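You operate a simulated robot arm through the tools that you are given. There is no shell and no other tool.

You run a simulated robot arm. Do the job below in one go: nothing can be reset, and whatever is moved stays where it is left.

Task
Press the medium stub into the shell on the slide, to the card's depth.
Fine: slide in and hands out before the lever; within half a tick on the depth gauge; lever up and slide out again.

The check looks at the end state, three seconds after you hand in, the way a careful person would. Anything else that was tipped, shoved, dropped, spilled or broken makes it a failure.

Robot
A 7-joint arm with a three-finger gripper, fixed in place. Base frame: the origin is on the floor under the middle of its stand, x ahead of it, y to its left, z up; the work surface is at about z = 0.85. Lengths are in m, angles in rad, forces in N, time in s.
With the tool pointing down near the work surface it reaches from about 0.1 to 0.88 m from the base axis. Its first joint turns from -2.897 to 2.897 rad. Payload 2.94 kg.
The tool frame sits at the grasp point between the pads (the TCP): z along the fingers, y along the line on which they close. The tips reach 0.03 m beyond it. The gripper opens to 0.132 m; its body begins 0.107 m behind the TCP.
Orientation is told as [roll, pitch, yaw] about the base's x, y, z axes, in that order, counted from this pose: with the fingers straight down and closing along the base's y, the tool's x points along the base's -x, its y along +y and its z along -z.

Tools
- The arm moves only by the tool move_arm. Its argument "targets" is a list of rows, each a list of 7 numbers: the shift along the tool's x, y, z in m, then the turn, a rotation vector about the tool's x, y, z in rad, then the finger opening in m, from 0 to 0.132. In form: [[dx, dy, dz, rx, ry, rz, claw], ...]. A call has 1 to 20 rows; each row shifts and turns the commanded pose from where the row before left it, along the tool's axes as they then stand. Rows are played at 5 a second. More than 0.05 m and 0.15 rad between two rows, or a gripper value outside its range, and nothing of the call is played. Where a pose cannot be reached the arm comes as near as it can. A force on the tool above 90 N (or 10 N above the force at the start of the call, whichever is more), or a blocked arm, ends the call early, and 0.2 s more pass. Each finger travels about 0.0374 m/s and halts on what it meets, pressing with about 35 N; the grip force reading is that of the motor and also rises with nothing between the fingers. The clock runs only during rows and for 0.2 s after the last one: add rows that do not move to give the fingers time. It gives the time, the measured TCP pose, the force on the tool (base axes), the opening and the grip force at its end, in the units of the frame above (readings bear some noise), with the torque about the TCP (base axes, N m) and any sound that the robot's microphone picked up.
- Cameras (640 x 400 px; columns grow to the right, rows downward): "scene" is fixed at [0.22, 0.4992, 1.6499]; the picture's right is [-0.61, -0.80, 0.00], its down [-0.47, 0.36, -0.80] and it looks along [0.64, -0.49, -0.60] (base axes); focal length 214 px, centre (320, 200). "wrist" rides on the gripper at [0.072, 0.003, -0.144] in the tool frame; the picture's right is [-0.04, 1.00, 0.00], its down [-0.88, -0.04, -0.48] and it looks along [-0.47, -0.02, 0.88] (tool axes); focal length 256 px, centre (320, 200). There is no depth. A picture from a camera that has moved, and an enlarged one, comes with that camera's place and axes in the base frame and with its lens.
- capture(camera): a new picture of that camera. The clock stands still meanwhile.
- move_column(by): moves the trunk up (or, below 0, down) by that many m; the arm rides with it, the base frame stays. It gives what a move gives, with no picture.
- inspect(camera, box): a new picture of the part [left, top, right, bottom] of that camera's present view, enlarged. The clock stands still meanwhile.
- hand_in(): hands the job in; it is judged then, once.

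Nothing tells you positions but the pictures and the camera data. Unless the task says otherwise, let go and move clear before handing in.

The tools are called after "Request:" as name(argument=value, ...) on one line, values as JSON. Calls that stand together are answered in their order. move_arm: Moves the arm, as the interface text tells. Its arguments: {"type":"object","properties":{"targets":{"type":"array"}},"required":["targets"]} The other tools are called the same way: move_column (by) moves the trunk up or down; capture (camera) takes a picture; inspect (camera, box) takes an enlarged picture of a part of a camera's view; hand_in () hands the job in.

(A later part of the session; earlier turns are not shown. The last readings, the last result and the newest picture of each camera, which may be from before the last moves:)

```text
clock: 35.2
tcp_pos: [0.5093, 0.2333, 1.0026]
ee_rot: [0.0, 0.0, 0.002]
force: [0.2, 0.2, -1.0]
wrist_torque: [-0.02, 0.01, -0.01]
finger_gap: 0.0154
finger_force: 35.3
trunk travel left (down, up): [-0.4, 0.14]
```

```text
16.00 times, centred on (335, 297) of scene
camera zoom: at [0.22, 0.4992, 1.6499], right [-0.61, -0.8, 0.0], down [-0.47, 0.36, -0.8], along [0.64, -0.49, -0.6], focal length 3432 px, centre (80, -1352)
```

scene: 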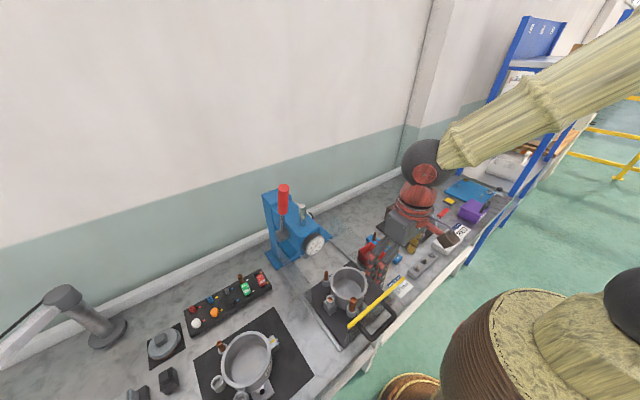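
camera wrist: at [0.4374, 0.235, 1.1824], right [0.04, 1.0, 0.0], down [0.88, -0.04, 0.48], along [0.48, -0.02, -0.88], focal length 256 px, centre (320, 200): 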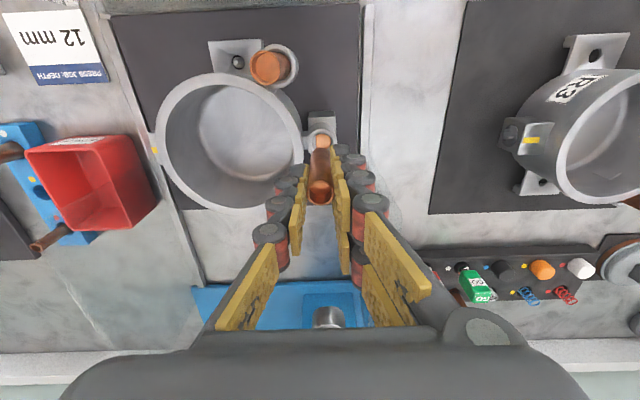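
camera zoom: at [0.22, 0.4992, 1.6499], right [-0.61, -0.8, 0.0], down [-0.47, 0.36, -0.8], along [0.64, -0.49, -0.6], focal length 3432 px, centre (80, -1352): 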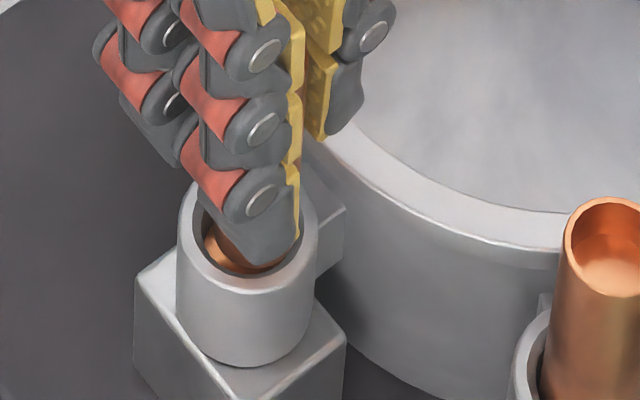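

Request:
move_arm(targets=[[-0.0006, 0.0004, 0.0012, 0, 0, 0, 0.008], [0, 0, 0.0012, 0, 0, 0, 0.008], [0, 0, 0.0012, 0, 0, 0, 0.008], [0, 0, 0, 0, 0, 0, 0.008]])

Request:
inspect(camera="wrist", box=[300, 125, 340, 165])

Request:
inspect(camera="scene", box=[326, 290, 344, 304])

```text
clock: 36.2
tcp_pos: [0.5094, 0.2326, 0.9981]
ee_rot: [-0.002, 0.0, -0.001]
force: [0.0, 0.2, -0.9]
wrist_torque: [-0.04, -0.01, -0.03]
finger_gap: 0.0154
finger_force: 34.9
trunk travel left (down, up): [-0.4, 0.14]
```

```text
10.00 times, centred on (320, 145) of wrist
camera zoom: at [0.4355, 0.2359, 1.1411], right [0.04, 1.0, 0.0], down [0.88, -0.04, 0.48], along [0.47, -0.02, -0.88], focal length 2560 px, centre (320, 750)
```

zoom: 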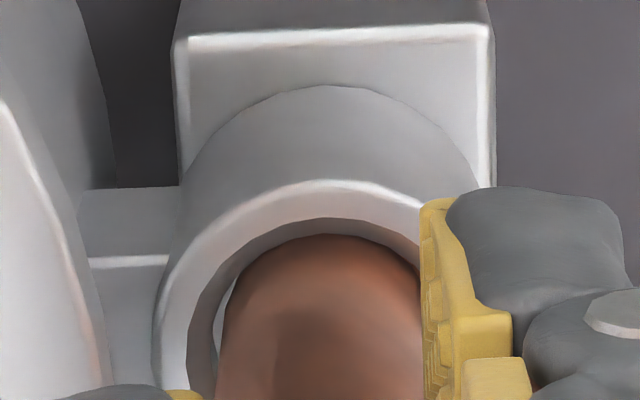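

```text
16.00 times, centred on (335, 297) of scene
camera zoom: at [0.22, 0.4992, 1.6499], right [-0.61, -0.8, 0.0], down [-0.47, 0.36, -0.8], along [0.64, -0.49, -0.6], focal length 3432 px, centre (80, -1352)
```

zoom: 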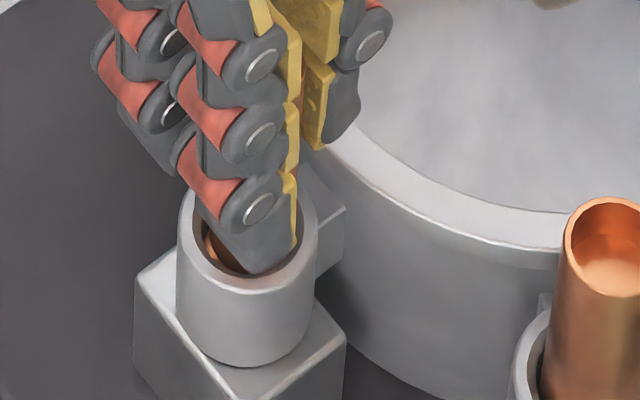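

No contact force yet, with the stub about 9 mm into the bore. I'm continuing gently until it seats.

Request:
move_arm(targets=[[0, 0, 0.001, 0, 0, 0, 0.008], [0, 0, 0.001, 0, 0, 0, 0.008], [0, 0, 0, 0, 0, 0, 0.008]])

Request:
inspect(camera="scene", box=[318, 272, 348, 310])

Request:
inspect(camera="wrist", box=[295, 130, 345, 220])

```text
clock: 37.0
tcp_pos: [0.5094, 0.2349, 0.9965]
ee_rot: [0.001, 0.0, 0.003]
force: [0.2, 0.5, -0.1]
wrist_torque: [-0.01, 0.01, -0.03]
finger_gap: 0.0153
finger_force: 35.1
trunk travel left (down, up): [-0.4, 0.14]
```

```text
10.53 times, centred on (333, 291) of scene
camera zoom: at [0.22, 0.4992, 1.6499], right [-0.61, -0.8, 0.0], down [-0.47, 0.36, -0.8], along [0.64, -0.49, -0.6], focal length 2258 px, centre (183, -758)
```

zoom: 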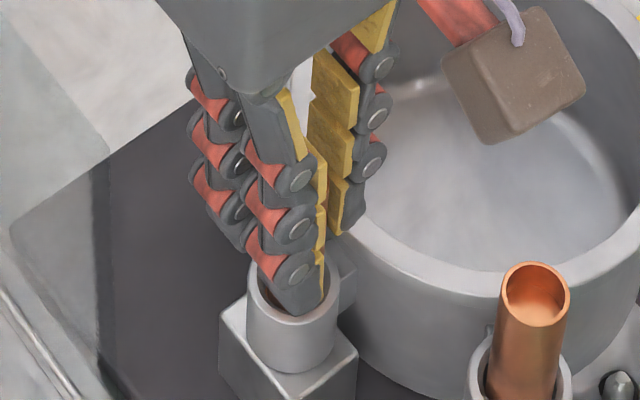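

```text
4.44 times, centred on (320, 175) of wrist
camera zoom: at [0.4354, 0.2367, 1.1391], right [0.04, 1.0, 0.0], down [0.88, -0.04, 0.48], along [0.47, -0.02, -0.88], focal length 1138 px, centre (320, 311)
```

zoom: 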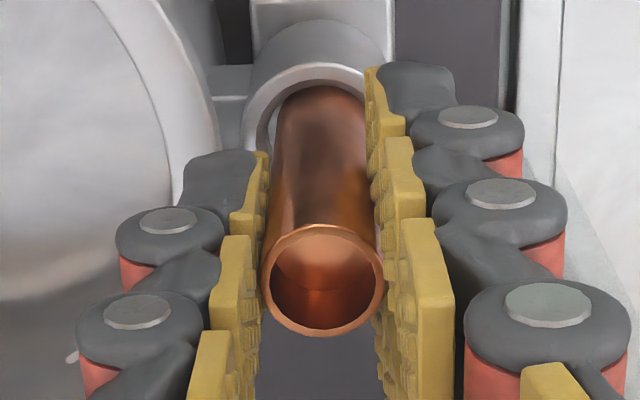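

Request:
move_arm(targets=[[0, 0, 0.001, 0, 0, 0, 0.008], [0, 0, 0.001, 0, 0, 0, 0.008], [0, 0, 0, 0, 0, 0, 0.008]])

Request:
inspect(camera="wrist", box=[295, 130, 345, 220])

```text
clock: 37.8
tcp_pos: [0.5099, 0.2337, 0.9937]
ee_rot: [-0.001, 0.0, 0.001]
force: [-0.8, 0.6, -0.3]
wrist_torque: [0.01, -0.02, 0.0]
finger_gap: 0.0154
finger_force: 34.9
trunk travel left (down, up): [-0.4, 0.14]
```

```text
4.44 times, centred on (320, 175) of wrist
camera zoom: at [0.4353, 0.2362, 1.137], right [0.04, 1.0, 0.0], down [0.88, -0.04, 0.48], along [0.47, -0.02, -0.88], focal length 1138 px, centre (320, 311)
```

zoom: 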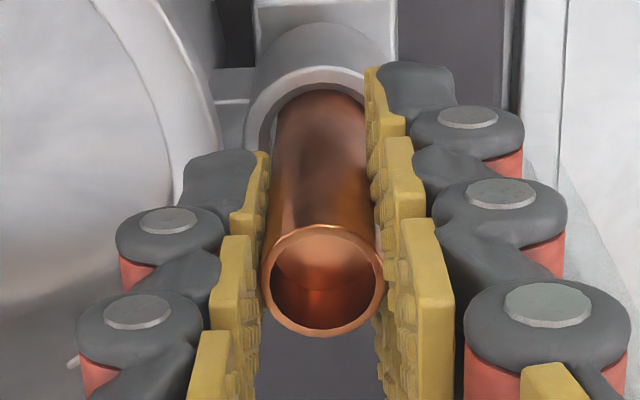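

Request:
move_arm(targets=[[0, 0, 0.001, 0, 0, 0, 0.008], [0, 0, 0.001, 0, 0, 0, 0.008], [0, 0, 0.001, 0, 0, 0, 0.008], [0, 0, 0, 0, 0, 0, 0.008]])

Request:
inspect(camera="wrist", box=[295, 130, 345, 220])

Request:
inspect(camera="scene", box=[318, 272, 348, 310])

```text
clock: 38.8
tcp_pos: [0.5079, 0.2337, 0.9923]
ee_rot: [0.0, 0.0, 0.0]
force: [0.7, -0.4, -0.4]
wrist_torque: [-0.01, -0.05, 0.0]
finger_gap: 0.0153
finger_force: 34.9
trunk travel left (down, up): [-0.4, 0.14]
```

```text
4.44 times, centred on (320, 175) of wrist
camera zoom: at [0.4351, 0.2358, 1.135], right [0.04, 1.0, 0.0], down [0.88, -0.04, 0.48], along [0.47, -0.02, -0.88], focal length 1138 px, centre (320, 311)
```

zoom: 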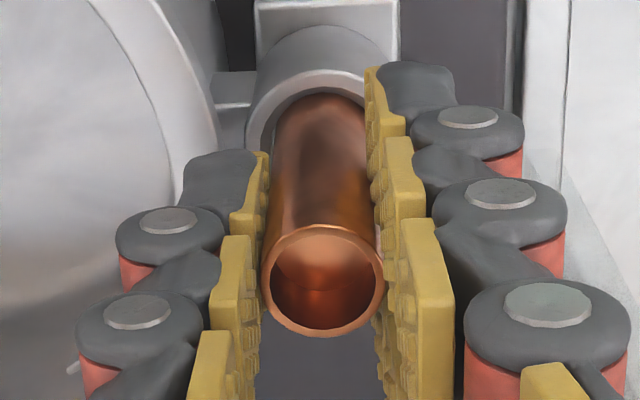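

```text
10.53 times, centred on (333, 291) of scene
camera zoom: at [0.22, 0.4992, 1.6499], right [-0.61, -0.8, 0.0], down [-0.47, 0.36, -0.8], along [0.64, -0.49, -0.6], focal length 2258 px, centre (183, -758)
```

zoom: 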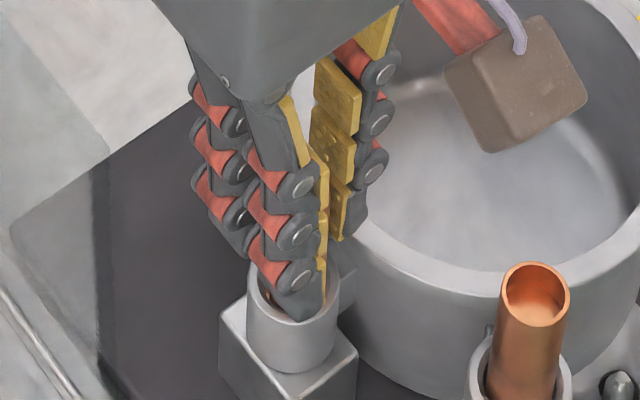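

Request:
move_arm(targets=[[0, 0, 0.001, 0, 0, 0, 0.008], [0, 0, 0.001, 0, 0, 0, 0.008], [0, 0, 0, 0, 0, 0, 0.008], [0, 0, 0, 0, 0, 0, 0.008]])

Request:
inspect(camera="wrist", box=[295, 130, 345, 220])

```text
clock: 39.8
tcp_pos: [0.5102, 0.2334, 0.9897]
ee_rot: [-0.001, 0.0, -0.002]
force: [-0.4, 0.2, -0.1]
wrist_torque: [0.02, 0.03, -0.03]
finger_gap: 0.0155
finger_force: 35.4
trunk travel left (down, up): [-0.4, 0.14]
```

```text
4.44 times, centred on (320, 175) of wrist
camera zoom: at [0.4358, 0.2358, 1.1327], right [0.04, 1.0, 0.0], down [0.88, -0.04, 0.48], along [0.47, -0.02, -0.88], focal length 1138 px, centre (320, 311)
```

zoom: 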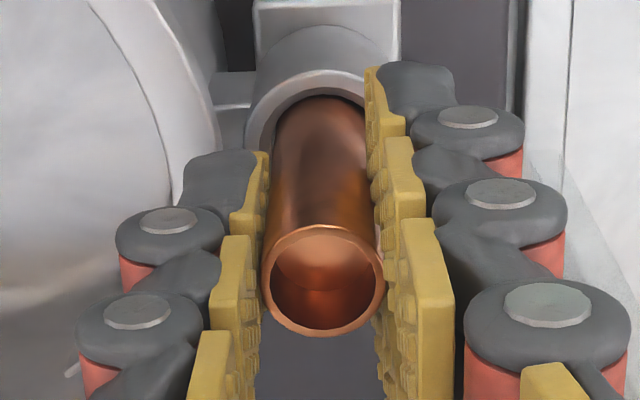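

Request:
move_arm(targets=[[0, 0, 0.001, 0, 0, 0, 0.008], [0, 0, 0.001, 0, 0, 0, 0.008], [0, 0, 0.001, 0, 0, 0, 0.008], [0, 0, 0, 0, 0, 0, 0.008], [0, 0, 0, 0, 0, 0, 0.008]])

Request:
inspect(camera="wrist", box=[295, 130, 345, 220])

Request:
inspect(camera="scene", box=[318, 272, 348, 310])

```text
clock: 41.0
tcp_pos: [0.5083, 0.2354, 0.9896]
ee_rot: [0.003, -0.003, 0.002]
force: [0.6, 0.0, 22.4]
wrist_torque: [-0.04, 0.03, 0.02]
finger_gap: 0.015
finger_force: 35.1
trunk travel left (down, up): [-0.4, 0.14]
```

```text
4.44 times, centred on (320, 175) of wrist
camera zoom: at [0.4354, 0.2364, 1.1314], right [0.04, 1.0, 0.0], down [0.88, -0.04, 0.48], along [0.48, -0.02, -0.88], focal length 1138 px, centre (320, 311)
```

zoom: 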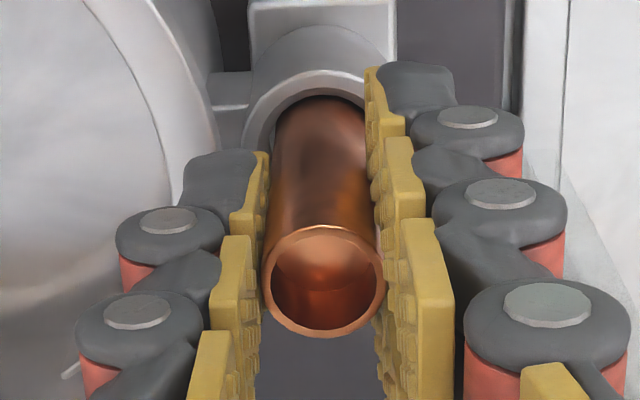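

```text
10.53 times, centred on (333, 291) of scene
camera zoom: at [0.22, 0.4992, 1.6499], right [-0.61, -0.8, 0.0], down [-0.47, 0.36, -0.8], along [0.64, -0.49, -0.6], focal length 2258 px, centre (183, -758)
```

zoom: 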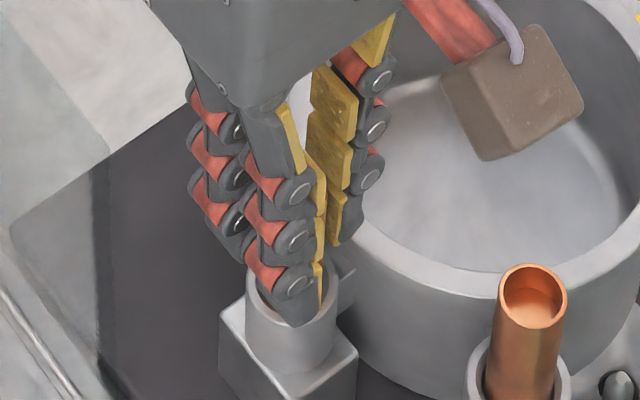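

The stub has bottomed with a purely axial 22 N contact and no torque, so it's resting on the seat in the bore. I'll release it slightly and lift clear.

Request:
move_arm(targets=[[0, 0, -0.0015, 0, 0, 0, 0.008], [0, 0, 0, 0, 0, 0, 0.02], [0, 0, 0, 0, 0, 0, 0.03], [0, 0, 0, 0, 0, 0, 0.034], [0, 0, 0, 0, 0, 0, 0.034], [0, 0, 0, 0, 0, 0, 0.034]])

Request:
inspect(camera="wrist", box=[280, 130, 360, 220])

Request:
inspect(camera="scene", box=[318, 262, 348, 310])

```text
clock: 42.4
tcp_pos: [0.5087, 0.2334, 0.9877]
ee_rot: [0.0, 0.001, 0.0]
force: [0.2, 0.2, 0.7]
wrist_torque: [0.02, -0.01, -0.01]
finger_gap: 0.0342
finger_force: 0.0
trunk travel left (down, up): [-0.4, 0.14]
```

```text
4.44 times, centred on (320, 175) of wrist
camera zoom: at [0.4355, 0.2361, 1.1312], right [0.04, 1.0, 0.0], down [0.88, -0.04, 0.48], along [0.47, -0.02, -0.88], focal length 1138 px, centre (320, 311)
```

zoom: 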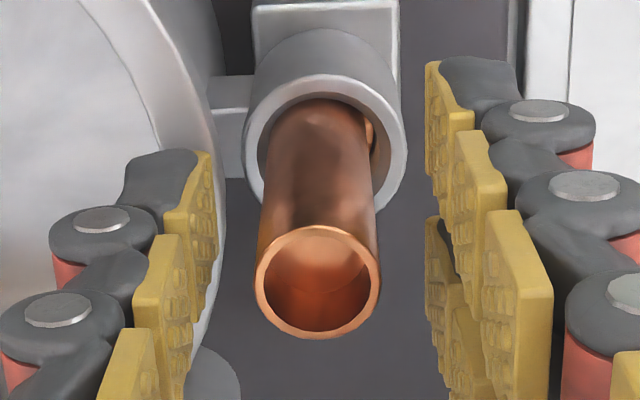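

```text
8.33 times, centred on (333, 286) of scene
camera zoom: at [0.22, 0.4992, 1.6499], right [-0.61, -0.8, 0.0], down [-0.47, 0.36, -0.8], along [0.64, -0.49, -0.6], focal length 1787 px, centre (212, -517)
```

zoom: 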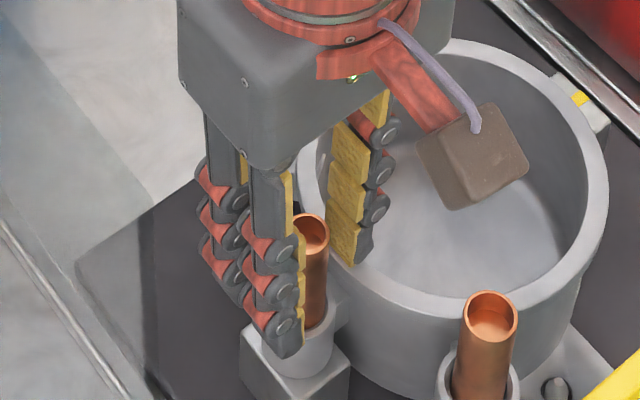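

The stub stands in the bore on its own. I'm lifting straight up and checking it.

Request:
move_arm(targets=[[0, 0, -0.01, 0, 0, 0, 0.034], [0, 0, -0.02, 0, 0, 0, 0.034], [0, 0, -0.03, 0, 0, 0, 0.034], [0, 0, -0.04, 0, 0, 0, 0.05], [0, 0, -0.04, 0, 0, 0, 0.05], [0, 0, 0, 0, 0, 0, 0.05], [0, 0, 0, 0, 0, 0, 0.05]])

Request:
capture(camera="wrist")

Request:
inspect(camera="wrist", box=[295, 105, 345, 165])

Request:
inspect(camera="scene", box=[318, 272, 366, 320])

```text
clock: 44.0
tcp_pos: [0.5082, 0.2332, 1.1296]
ee_rot: [0.0, 0.001, 0.001]
force: [-0.2, 0.4, 0.2]
wrist_torque: [0.02, -0.03, -0.03]
finger_gap: 0.05
finger_force: 0.2
trunk travel left (down, up): [-0.4, 0.14]
```

```text
taken
camera wrist: at [0.4349, 0.2364, 1.271], right [0.04, 1.0, 0.0], down [0.88, -0.04, 0.48], along [0.48, -0.02, -0.88], focal length 256 px, centre (320, 200)
```

wrist: 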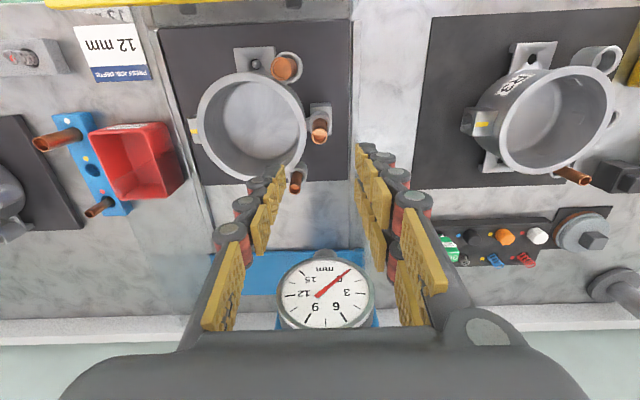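

```text
6.67 times, centred on (320, 135) of wrist
camera zoom: at [0.4349, 0.2364, 1.271], right [0.04, 1.0, 0.0], down [0.88, -0.04, 0.48], along [0.48, -0.02, -0.88], focal length 1707 px, centre (320, 633)
```

zoom: 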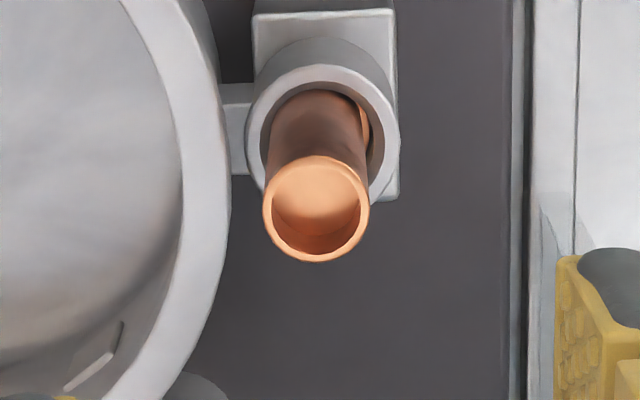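

```text
8.33 times, centred on (342, 296) of scene
camera zoom: at [0.22, 0.4992, 1.6499], right [-0.61, -0.8, 0.0], down [-0.47, 0.36, -0.8], along [0.64, -0.49, -0.6], focal length 1787 px, centre (137, -600)
```

zoom: 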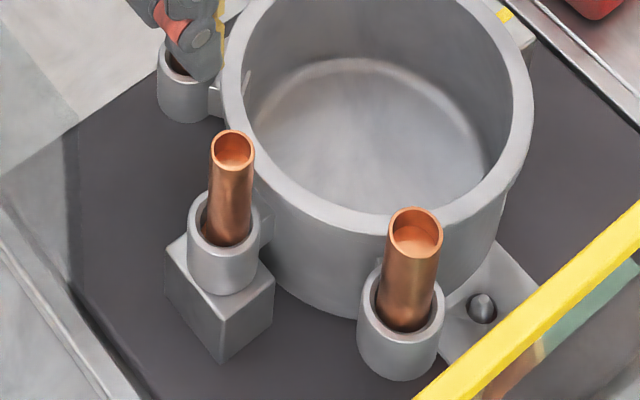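

The medium stub is standing upright in the middle boss, with its top at about z 0.99 and the ram tip at about z 1.01. Next comes the slide, so I'll move off to the side and turn to yaw 90° to see the handle in profile.

Request:
move_arm(targets=[[0, 0, -0.045, 0, 0, 0, 0.131], [0, 0, -0.045, 0, 0, 0, 0.131], [0, 0, -0.03, 0, 0, 0, 0.131], [0.02, -0.044, 0, 0, 0, 0, 0.131], [0.02, -0.044, 0, 0, 0, 0, 0.131], [0.02, -0.044, 0, 0, 0, 0, 0.131], [0.02, -0.044, 0, 0, 0, 0, 0.131], [0.02, -0.044, 0, 0, 0, 0, 0.131], [0.02, -0.044, 0, 0, 0, 0, 0.131], [0.02, -0.044, 0, 0, 0, 0, 0.131], [0.01, -0.03, 0, 0, 0, 0, 0.131], [0, 0, 0, 0, 0, 0, 0.131]])

Request:
move_arm(targets=[[0, 0, 0, 0, 0, -0.1428, 0.131], [0, 0, 0, 0, 0, -0.1428, 0.131], [0, 0, 0, 0, 0, -0.1428, 0.131], [0, 0, 0, 0, 0, -0.1428, 0.131], [0, 0, 0, 0, 0, -0.1428, 0.131], [0, 0, 0, 0, 0, -0.1428, 0.131], [0, 0, 0, 0, 0, -0.1428, 0.131], [0, 0, 0, 0, 0, -0.1428, 0.131], [0, 0, 0, 0, 0, -0.1428, 0.131], [0, 0, 0, 0, 0, -0.1428, 0.131], [0, 0, 0, 0, 0, -0.1428, 0.131], [0, 0, 0.04, 0, 0, 0, 0.131], [0, 0, 0.04, 0, 0, 0, 0.131], [0, 0, 0, 0, 0, 0, 0.131]])

Request:
capture(camera="wrist")

```text
clock: 46.6
tcp_pos: [0.3603, -0.1057, 1.2496]
ee_rot: [0.001, -0.002, 0.001]
force: [0.4, 0.2, 0.4]
wrist_torque: [0.01, 0.07, -0.02]
finger_gap: 0.1309
finger_force: 0.1
trunk travel left (down, up): [-0.4, 0.14]
```

```text
clock: 49.6
tcp_pos: [0.359, -0.1049, 1.1653]
ee_rot: [0.001, -0.002, 1.571]
force: [0.3, -0.3, 0.6]
wrist_torque: [0.0, -0.02, 0.02]
finger_gap: 0.1312
finger_force: 0.1
trunk travel left (down, up): [-0.4, 0.14]
```

```text
taken
camera wrist: at [0.3541, -0.1779, 1.3074], right [-1.0, 0.04, 0.0], down [0.04, 0.88, 0.48], along [0.02, 0.48, -0.88], focal length 256 px, centre (320, 200)
```

wrist: 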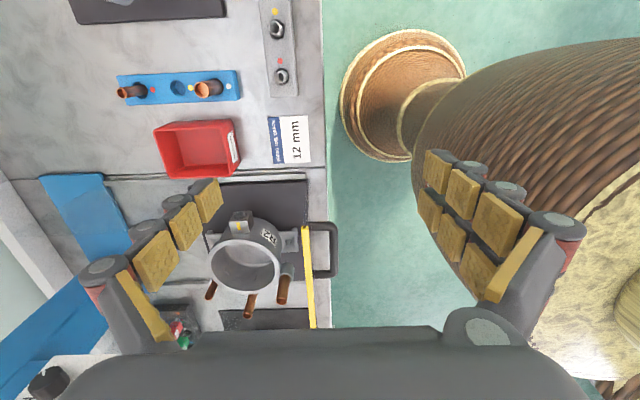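

Request:
inspect(camera="wrist", box=[270, 200, 370, 320])

Request:
inspect(camera="wrist", box=[190, 190, 330, 330])

Request:
inspect(camera="scene", box=[340, 270, 420, 350])

Request:
inspect(camera="scene", box=[240, 170, 360, 290])

```text
3.33 times, centred on (320, 260) of wrist
camera zoom: at [0.3541, -0.1779, 1.3074], right [-1.0, 0.04, 0.0], down [0.04, 0.88, 0.48], along [0.02, 0.48, -0.88], focal length 853 px, centre (320, 0)
```

zoom: 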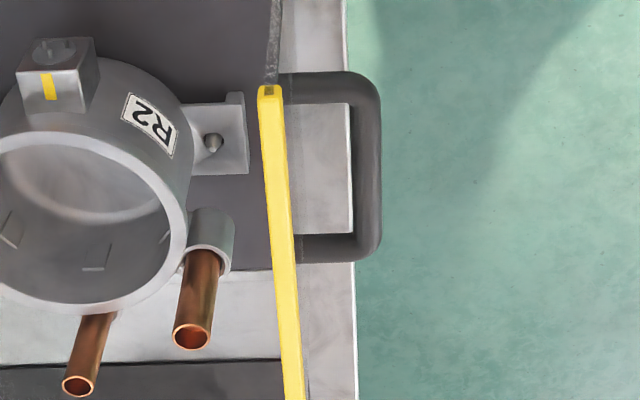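

```text
2.86 times, centred on (260, 260) of wrist
camera zoom: at [0.3541, -0.1779, 1.3074], right [-1.0, 0.04, 0.0], down [0.04, 0.88, 0.48], along [0.02, 0.48, -0.88], focal length 731 px, centre (491, 29)
```

zoom: 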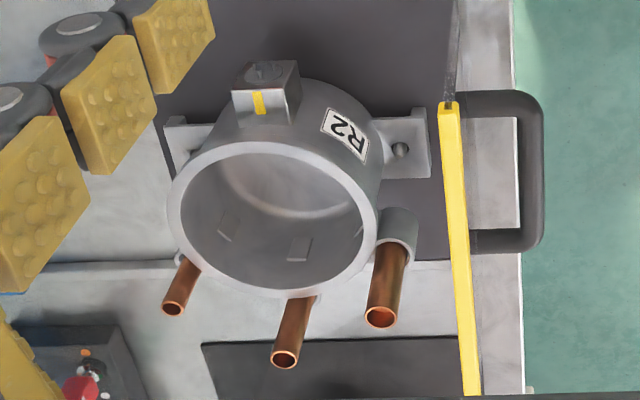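

```text
5.00 times, centred on (380, 310) of scene
camera zoom: at [0.22, 0.4992, 1.6499], right [-0.61, -0.8, 0.0], down [-0.47, 0.36, -0.8], along [0.64, -0.49, -0.6], focal length 1072 px, centre (20, -350)
```

zoom: 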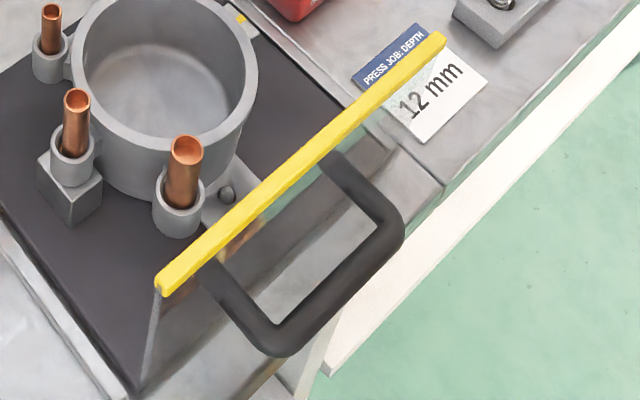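

```text
3.33 times, centred on (300, 230) of scene
camera zoom: at [0.22, 0.4992, 1.6499], right [-0.61, -0.8, 0.0], down [-0.47, 0.36, -0.8], along [0.64, -0.49, -0.6], focal length 715 px, centre (387, 100)
```

zoom: 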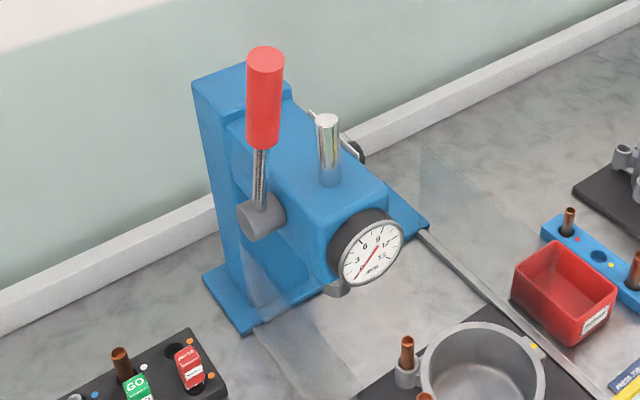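

The handle is a round bar at about x 0.340, y 0.08–0.20, z 0.923, with the guard plane at about x 0.388. I'll grip the bar along x, with the palm tilted back about 20° so the inner finger clears the yellow rail, starting with a pre-grasp pose.

Request:
move_arm(targets=[[-0.0408, 0.0105, 0.008, 0, 0, 0, 0.1], [-0.0408, 0.0105, 0.008, 0, 0, 0, 0.08], [-0.0408, 0.0105, 0.008, 0, 0, 0, 0.06], [-0.0408, 0.0105, 0.008, 0, 0, 0, 0.045], [-0.0408, 0.0105, 0.008, 0, 0, 0, 0.04], [-0.0408, 0.0105, 0.008, 0, 0, 0, 0.04], [0, 0, 0, 0.1167, 0, 0, 0.04], [0, 0, 0, 0.1167, 0, 0, 0.04], [0, 0, 0, 0.1167, 0, 0, 0.04], [0, 0, 0, 0, 0, 0, 0.04], [0, 0, 0, 0, 0, 0, 0.04]])

Request:
capture(camera="wrist")

Request:
capture(camera="scene")

Request:
inspect(camera="scene", box=[330, 230, 450, 360])

```text
clock: 52.0
tcp_pos: [0.2958, 0.1425, 1.12]
ee_rot: [-0.351, 0.001, 1.571]
force: [-0.1, -0.4, -0.5]
wrist_torque: [0.02, 0.01, 0.01]
finger_gap: 0.0398
finger_force: 0.0
trunk travel left (down, up): [-0.4, 0.14]
```

```text
taken
camera wrist: at [0.2416, 0.0683, 1.2531], right [-0.94, 0.04, -0.34], down [-0.13, 0.88, 0.46], along [0.32, 0.48, -0.82], focal length 256 px, centre (320, 200)
```

wrist: 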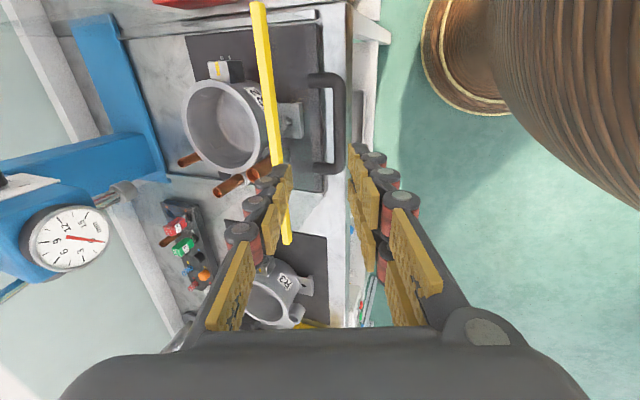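

```text
taken
```

scene: 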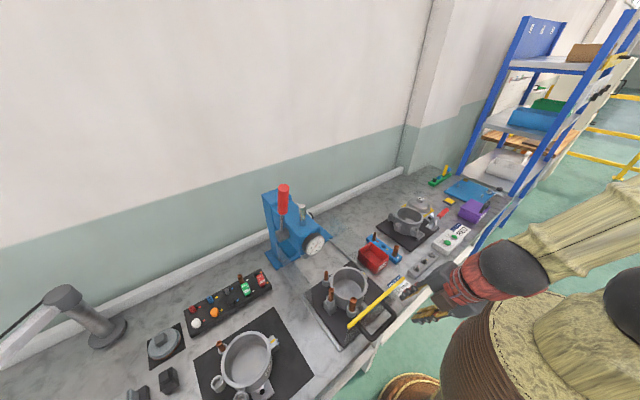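

```text
3.08 times, centred on (390, 295) of scene
camera zoom: at [0.22, 0.4992, 1.6499], right [-0.61, -0.8, 0.0], down [-0.47, 0.36, -0.8], along [0.64, -0.49, -0.6], focal length 660 px, centre (105, -92)
```

zoom: 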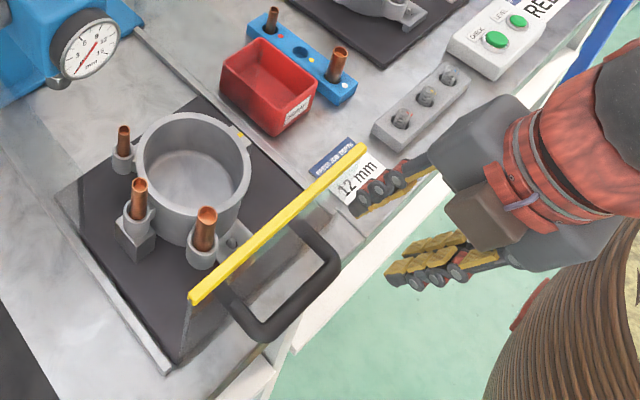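

The tilt is as intended: single finger toward the guard, the pair outside. I'm moving to 10 cm back along the approach line and checking.

Request:
move_arm(targets=[[0.0008, 0.0087, 0.0307, 0, 0, 0, 0.04], [0.0008, 0.0087, 0.0307, 0, 0, 0, 0.04], [0.0008, 0.0087, 0.0307, 0, 0, 0, 0.04], [0, 0, 0, 0, 0, 0, 0.04], [0, 0, 0, 0, 0, 0, 0.04]])

Request:
capture(camera="wrist")

Request:
inspect(camera="wrist", box=[240, 60, 400, 240])

Request:
inspect(camera="scene", box=[340, 260, 430, 350])

```text
clock: 53.2
tcp_pos: [0.3021, 0.1392, 1.0219]
ee_rot: [-0.351, 0.0, 1.57]
force: [1.1, 0.2, 0.2]
wrist_torque: [0.0, -0.02, 0.01]
finger_gap: 0.0401
finger_force: 0.0
trunk travel left (down, up): [-0.4, 0.14]
```

```text
taken
camera wrist: at [0.2485, 0.0665, 1.1545], right [-0.94, 0.04, -0.34], down [-0.13, 0.88, 0.46], along [0.32, 0.48, -0.82], focal length 256 px, centre (320, 200)
```

wrist: 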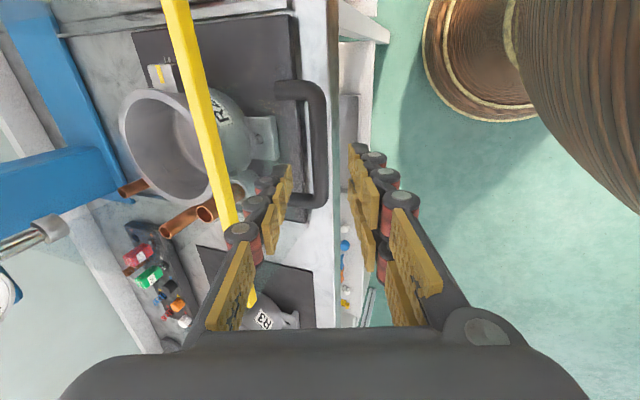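

```text
2.22 times, centred on (320, 150) of wrist
camera zoom: at [0.2485, 0.0665, 1.1545], right [-0.94, 0.04, -0.34], down [-0.13, 0.88, 0.46], along [0.32, 0.48, -0.82], focal length 569 px, centre (320, 311)
```

zoom: 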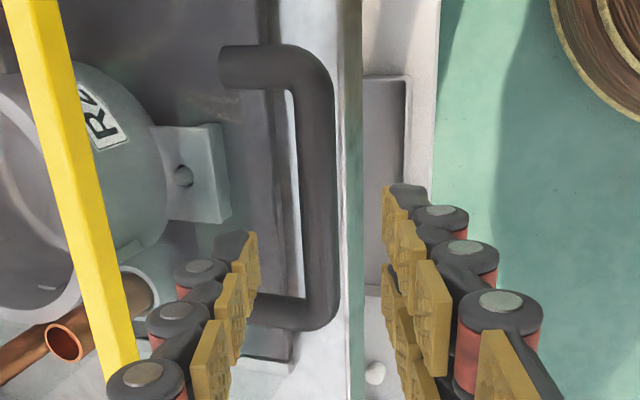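

```text
4.44 times, centred on (385, 305) of scene
camera zoom: at [0.22, 0.4992, 1.6499], right [-0.61, -0.8, 0.0], down [-0.47, 0.36, -0.8], along [0.64, -0.49, -0.6], focal length 953 px, centre (31, -267)
```

zoom: 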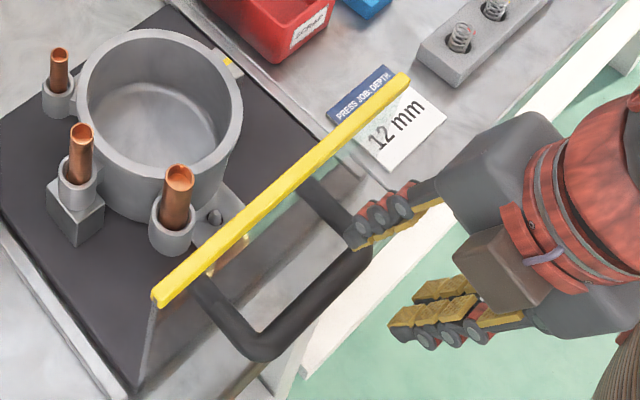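

The bar is centred between the fingers. I'm advancing along the tool axis.

Request:
move_arm(targets=[[0, 0, 0.02, 0, 0, 0, 0.04], [0, 0, 0.02, 0, 0, 0, 0.04], [0, 0, 0.02, 0, 0, 0, 0.04], [0, 0, 0.015, 0, 0, 0, 0.04], [0, 0, 0, 0, 0, 0, 0.04], [0, 0, 0, 0, 0, 0, 0.04]])

Request:
inspect(camera="wrist", box=[220, 100, 420, 240])

Request:
inspect(camera="scene", box=[340, 260, 430, 350])

```text
clock: 54.6
tcp_pos: [0.3286, 0.1379, 0.9527]
ee_rot: [-0.351, 0.0, 1.572]
force: [0.4, -0.4, 0.0]
wrist_torque: [0.06, 0.02, 0.01]
finger_gap: 0.0401
finger_force: 0.0
trunk travel left (down, up): [-0.4, 0.14]
```

```text
2.86 times, centred on (320, 170) of wrist
camera zoom: at [0.2747, 0.0646, 1.0857], right [-0.94, 0.04, -0.34], down [-0.13, 0.88, 0.46], along [0.32, 0.48, -0.82], focal length 731 px, centre (320, 286)
```

zoom: 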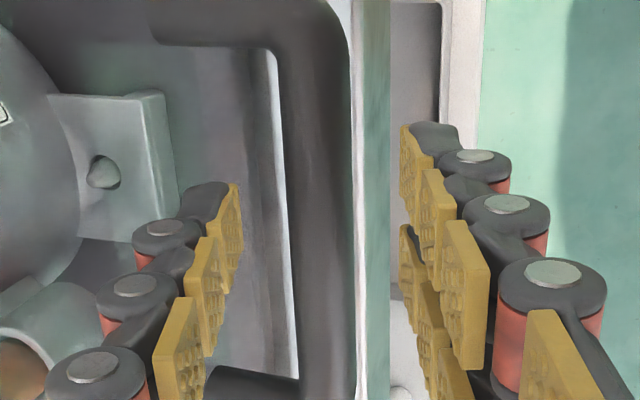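

```text
4.44 times, centred on (385, 305) of scene
camera zoom: at [0.22, 0.4992, 1.6499], right [-0.61, -0.8, 0.0], down [-0.47, 0.36, -0.8], along [0.64, -0.49, -0.6], focal length 953 px, centre (31, -267)
```

zoom: 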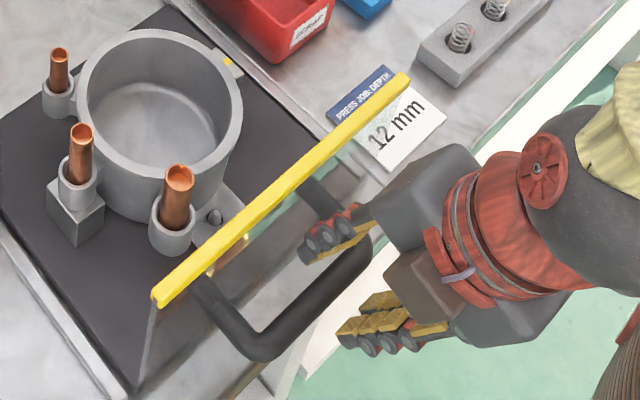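

Request:
move_arm(targets=[[0, 0, 0.012, 0, 0, 0, 0.04], [0, 0, 0.012, 0, 0, 0, 0.04], [0, 0, 0, 0, 0, 0, 0.04], [0, 0, 0, 0, 0, 0, 0.04]])

Request:
inspect(camera="wrist", box=[220, 100, 420, 240])

Request:
inspect(camera="scene", box=[350, 270, 410, 330])

```text
clock: 55.6
tcp_pos: [0.3372, 0.1383, 0.9306]
ee_rot: [-0.351, 0.0, 1.572]
force: [-0.5, 0.4, -0.4]
wrist_torque: [-0.03, 0.01, 0.0]
finger_gap: 0.04
finger_force: 0.1
trunk travel left (down, up): [-0.4, 0.14]
```

```text
2.86 times, centred on (320, 170) of wrist
camera zoom: at [0.2828, 0.0657, 1.0633], right [-0.94, 0.04, -0.34], down [-0.13, 0.88, 0.46], along [0.32, 0.48, -0.82], focal length 731 px, centre (320, 286)
```

zoom: 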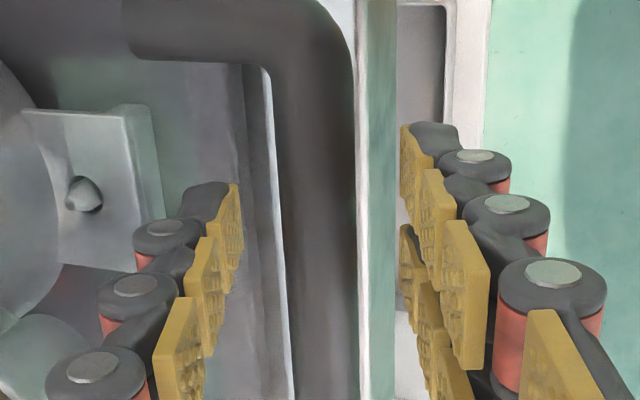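

```text
6.67 times, centred on (380, 300) of scene
camera zoom: at [0.22, 0.4992, 1.6499], right [-0.61, -0.8, 0.0], down [-0.47, 0.36, -0.8], along [0.64, -0.49, -0.6], focal length 1430 px, centre (-80, -467)
```

zoom: 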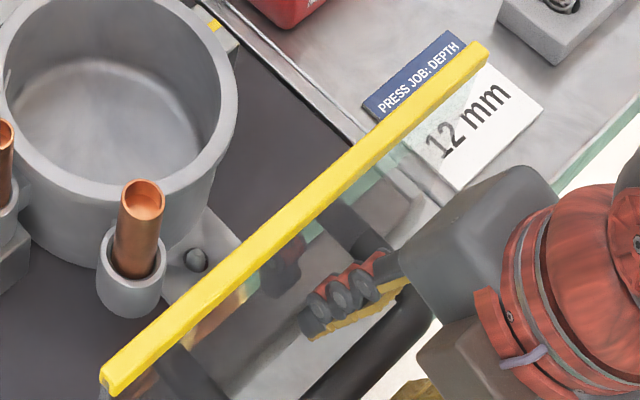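

Request:
move_arm(targets=[[0, 0, 0, 0, 0, 0, 0.03], [0, 0, 0, 0, 0, 0, 0.02], [0, 0, 0, 0, 0, 0, 0.012], [0, 0, 0, 0, 0, 0, 0.005], [0, 0, 0, 0, 0, 0, 0.005], [0, 0, 0, 0, 0, 0, 0.005]])

Request:
inspect(camera="wrist", box=[220, 100, 420, 240])

Request:
inspect(camera="scene", box=[290, 220, 410, 340])

```text
clock: 57.0
tcp_pos: [0.3371, 0.1387, 0.9303]
ee_rot: [-0.351, 0.0, 1.572]
force: [3.4, 0.0, 2.4]
wrist_torque: [0.24, -0.03, -0.69]
finger_gap: 0.0172
finger_force: 42.6
trunk travel left (down, up): [-0.4, 0.14]
```

```text
2.86 times, centred on (320, 170) of wrist
camera zoom: at [0.2833, 0.0658, 1.0635], right [-0.94, 0.04, -0.34], down [-0.13, 0.88, 0.46], along [0.32, 0.48, -0.82], focal length 731 px, centre (320, 286)
```

zoom: 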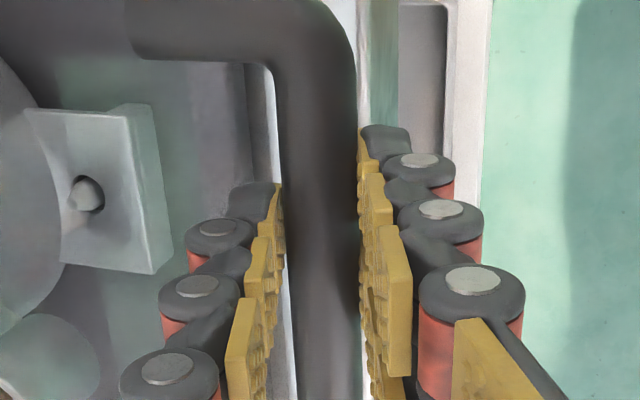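

```text
3.33 times, centred on (350, 280) of scene
camera zoom: at [0.22, 0.4992, 1.6499], right [-0.61, -0.8, 0.0], down [-0.47, 0.36, -0.8], along [0.64, -0.49, -0.6], focal length 715 px, centre (220, -67)
```

zoom: 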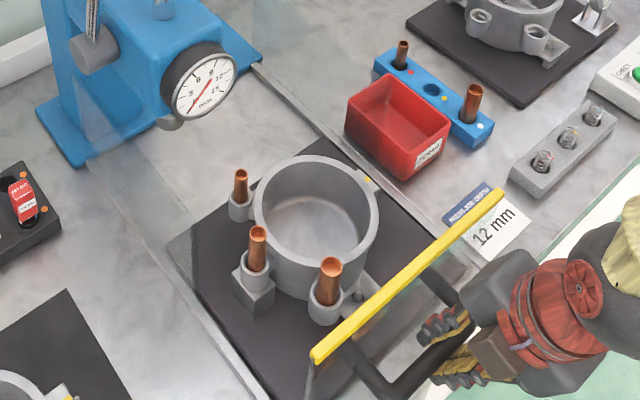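

The bar is gripped. I'm pushing the slide in slowly along +x.

Request:
move_arm(targets=[[0, -0.0019, 0.0007, 0, 0, 0, 0.005], [0, -0.0038, 0.0014, 0, 0, 0, 0.005], [0, -0.0056, 0.0021, 0, 0, 0, 0.005], [0, -0.0075, 0.0027, 0, 0, 0, 0.005], [0, -0.0075, 0.0027, 0, 0, 0, 0.005], [0, -0.0075, 0.0027, 0, 0, 0, 0.005], [0, -0.0075, 0.0027, 0, 0, 0, 0.005], [0, -0.0056, 0.0021, 0, 0, 0, 0.005], [0, -0.0038, 0.0014, 0, 0, 0, 0.005], [0, 0, 0, 0, 0, 0, 0.005]])

Request:
inspect(camera="scene", box=[280, 200, 420, 340])

Request:
capture(camera="wrist")

```text
clock: 59.2
tcp_pos: [0.3916, 0.1383, 0.9304]
ee_rot: [-0.348, 0.0, 1.573]
force: [-2.0, 13.0, -28.5]
wrist_torque: [0.99, 0.12, -0.46]
finger_gap: 0.017
finger_force: 43.0
trunk travel left (down, up): [-0.4, 0.14]
```

```text
2.86 times, centred on (350, 270) of scene
camera zoom: at [0.22, 0.4992, 1.6499], right [-0.61, -0.8, 0.0], down [-0.47, 0.36, -0.8], along [0.64, -0.49, -0.6], focal length 613 px, centre (234, 0)
```

zoom: 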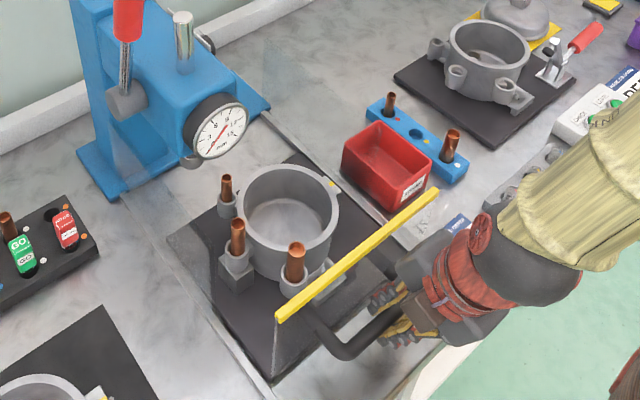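

```text
taken
camera wrist: at [0.3386, 0.0658, 1.0638], right [-0.94, 0.04, -0.34], down [-0.13, 0.88, 0.46], along [0.32, 0.48, -0.82], focal length 256 px, centre (320, 200)
```

wrist: 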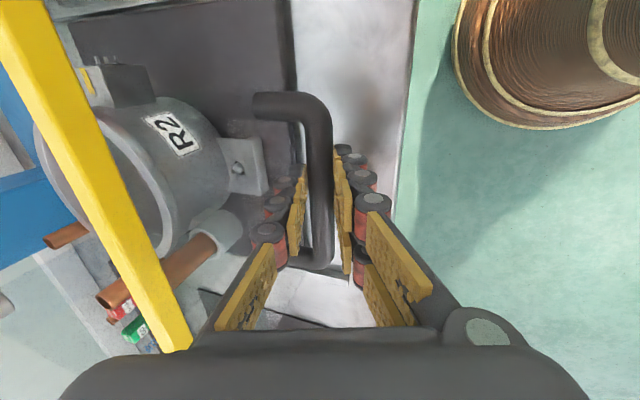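

The slide moves freely, with some cross-load that I'll relieve. I'm continuing inward.

Request:
move_arm(targets=[[-0.0007, -0.0014, 0.0021, 0, 0, 0, 0.005], [0, -0.0038, 0.0014, 0, 0, 0, 0.005], [0, -0.0056, 0.0021, 0, 0, 0, 0.005], [0, -0.0075, 0.0027, 0, 0, 0, 0.005], [0, -0.0075, 0.0027, 0, 0, 0, 0.005], [0, -0.0075, 0.0027, 0, 0, 0, 0.005], [0, -0.0075, 0.0027, 0, 0, 0, 0.005], [0, -0.0075, 0.0027, 0, 0, 0, 0.005], [0, -0.0056, 0.0021, 0, 0, 0, 0.005], [0, -0.0038, 0.0014, 0, 0, 0, 0.005], [0, 0, 0, 0, 0, 0, 0.005]])

Request:
inspect(camera="scene", box=[270, 180, 410, 320])

```text
clock: 61.6
tcp_pos: [0.4547, 0.1392, 0.9308]
ee_rot: [-0.35, 0.0, 1.571]
force: [-0.4, 3.5, -3.3]
wrist_torque: [0.04, -0.01, -0.72]
finger_gap: 0.0169
finger_force: 42.5
trunk travel left (down, up): [-0.4, 0.14]
```

```text
2.86 times, centred on (340, 250) of scene
camera zoom: at [0.22, 0.4992, 1.6499], right [-0.61, -0.8, 0.0], down [-0.47, 0.36, -0.8], along [0.64, -0.49, -0.6], focal length 613 px, centre (263, 57)
```

zoom: 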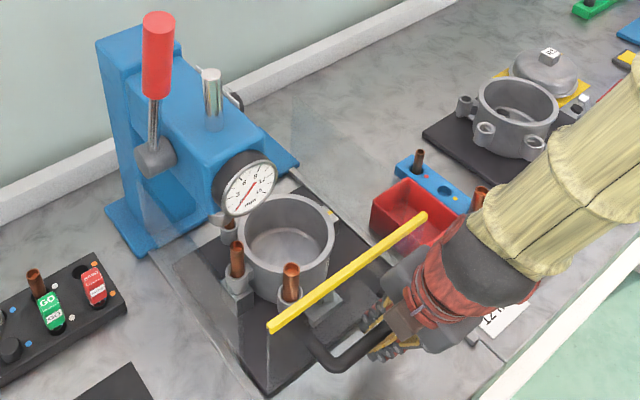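

Request:
move_arm(targets=[[0, -0.0028, 0.001, 0, 0, 0, 0.005], [0, -0.0047, 0.0017, 0, 0, 0, 0.005], [0, -0.0047, 0.0017, 0, 0, 0, 0.005], [0, -0.0047, 0.0017, 0, 0, 0, 0.005], [0, -0.0038, 0.0014, 0, 0, 0, 0.005], [0, -0.0028, 0.001, 0, 0, 0, 0.005], [0, -0.0019, 0.0007, 0, 0, 0, 0.005], [0, 0, 0, 0, 0, 0, 0.005]])

Request:
inspect(camera="scene", box=[270, 190, 390, 310])

Request:
capture(camera="wrist")

```text
clock: 63.4
tcp_pos: [0.4792, 0.1382, 0.9307]
ee_rot: [-0.351, -0.001, 1.572]
force: [1.0, 2.7, 10.8]
wrist_torque: [0.31, -0.05, -0.64]
finger_gap: 0.0171
finger_force: 42.5
trunk travel left (down, up): [-0.4, 0.14]
```

```text
3.33 times, centred on (330, 250) of scene
camera zoom: at [0.22, 0.4992, 1.6499], right [-0.61, -0.8, 0.0], down [-0.47, 0.36, -0.8], along [0.64, -0.49, -0.6], focal length 715 px, centre (287, 33)
```

zoom: 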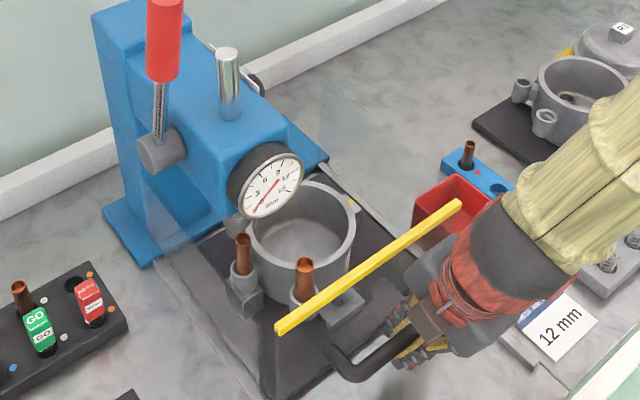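

```text
taken
camera wrist: at [0.426, 0.0657, 1.0635], right [-0.94, 0.04, -0.34], down [-0.13, 0.88, 0.46], along [0.32, 0.48, -0.82], focal length 256 px, centre (320, 200)
```

wrist: 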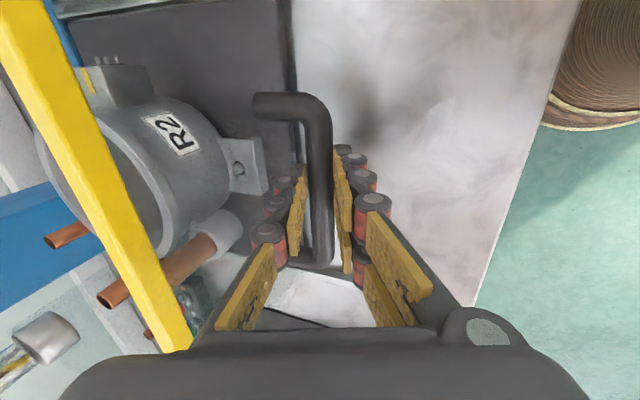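

Request:
move_arm(targets=[[0, -0.0028, 0.001, 0, 0, 0, 0.005], [0, -0.0028, 0.001, 0, 0, 0, 0.005], [0, -0.0028, 0.001, 0, 0, 0, 0.005], [0, -0.0028, 0.001, 0, 0, 0, 0.005], [0, 0, 0, 0, 0, 0, 0.005]])

Request:
inspect(camera="scene", box=[290, 220, 350, 280])

Request:
inspect(camera="wrist", box=[0, 200, 200, 370])

```text
clock: 64.6
tcp_pos: [0.4876, 0.1384, 0.9307]
ee_rot: [-0.352, 0.0, 1.571]
force: [-28.6, 6.6, 26.2]
wrist_torque: [0.31, 0.37, -0.77]
finger_gap: 0.017
finger_force: 42.5
trunk travel left (down, up): [-0.4, 0.14]
```

```text
6.67 times, centred on (320, 250) of scene
camera zoom: at [0.22, 0.4992, 1.6499], right [-0.61, -0.8, 0.0], down [-0.47, 0.36, -0.8], along [0.64, -0.49, -0.6], focal length 1430 px, centre (320, -133)
```

zoom: 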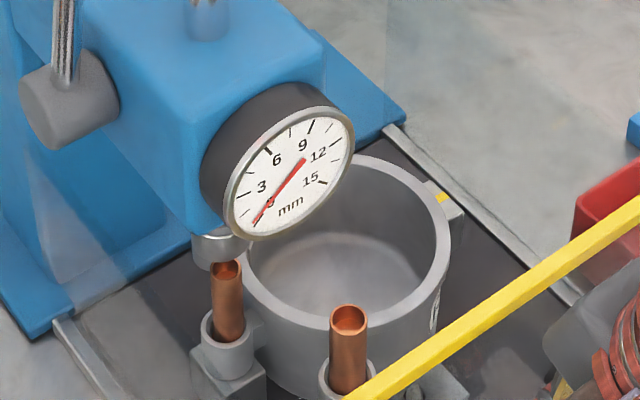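

```text
2.35 times, centred on (100, 285) of wrist
camera zoom: at [0.4337, 0.0657, 1.0633], right [-0.94, 0.04, -0.34], down [-0.13, 0.88, 0.46], along [0.32, 0.47, -0.82], focal length 602 px, centre (838, 0)
```

zoom: 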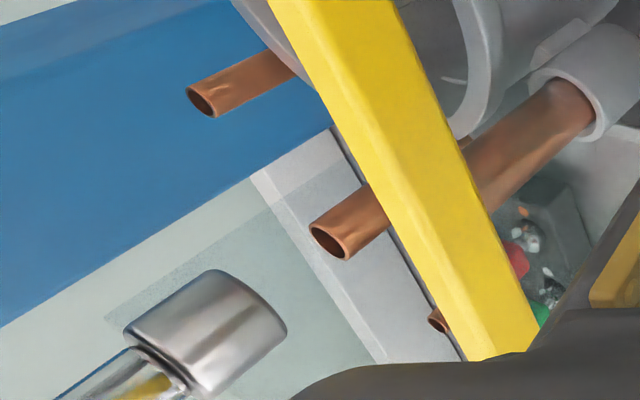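

Resistance appears at total travel of about 0.150 m, with the boss at about x 0.658 under the ram. I'll nudge again to confirm the hard stop.

Request:
move_arm(targets=[[0, -0.0005, -0.0014, 0, 0, 0, 0.005], [0, -0.0014, 0.0005, 0, 0, 0, 0.005], [0, -0.0014, 0.0005, 0, 0, 0, 0.005], [0, 0, 0, 0, 0, 0, 0.005]])

Request:
inspect(camera="scene", box=[290, 220, 350, 280])

```text
clock: 65.6
tcp_pos: [0.4878, 0.1377, 0.9287]
ee_rot: [-0.347, 0.004, 1.572]
force: [-57.4, 24.4, 6.9]
wrist_torque: [0.73, 1.0, -0.87]
finger_gap: 0.017
finger_force: 42.7
trunk travel left (down, up): [-0.4, 0.14]
```

```text
6.67 times, centred on (320, 250) of scene
camera zoom: at [0.22, 0.4992, 1.6499], right [-0.61, -0.8, 0.0], down [-0.47, 0.36, -0.8], along [0.64, -0.49, -0.6], focal length 1430 px, centre (320, -133)
```

zoom: 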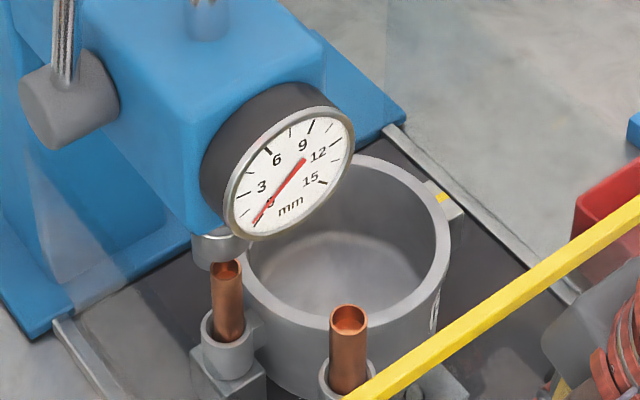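

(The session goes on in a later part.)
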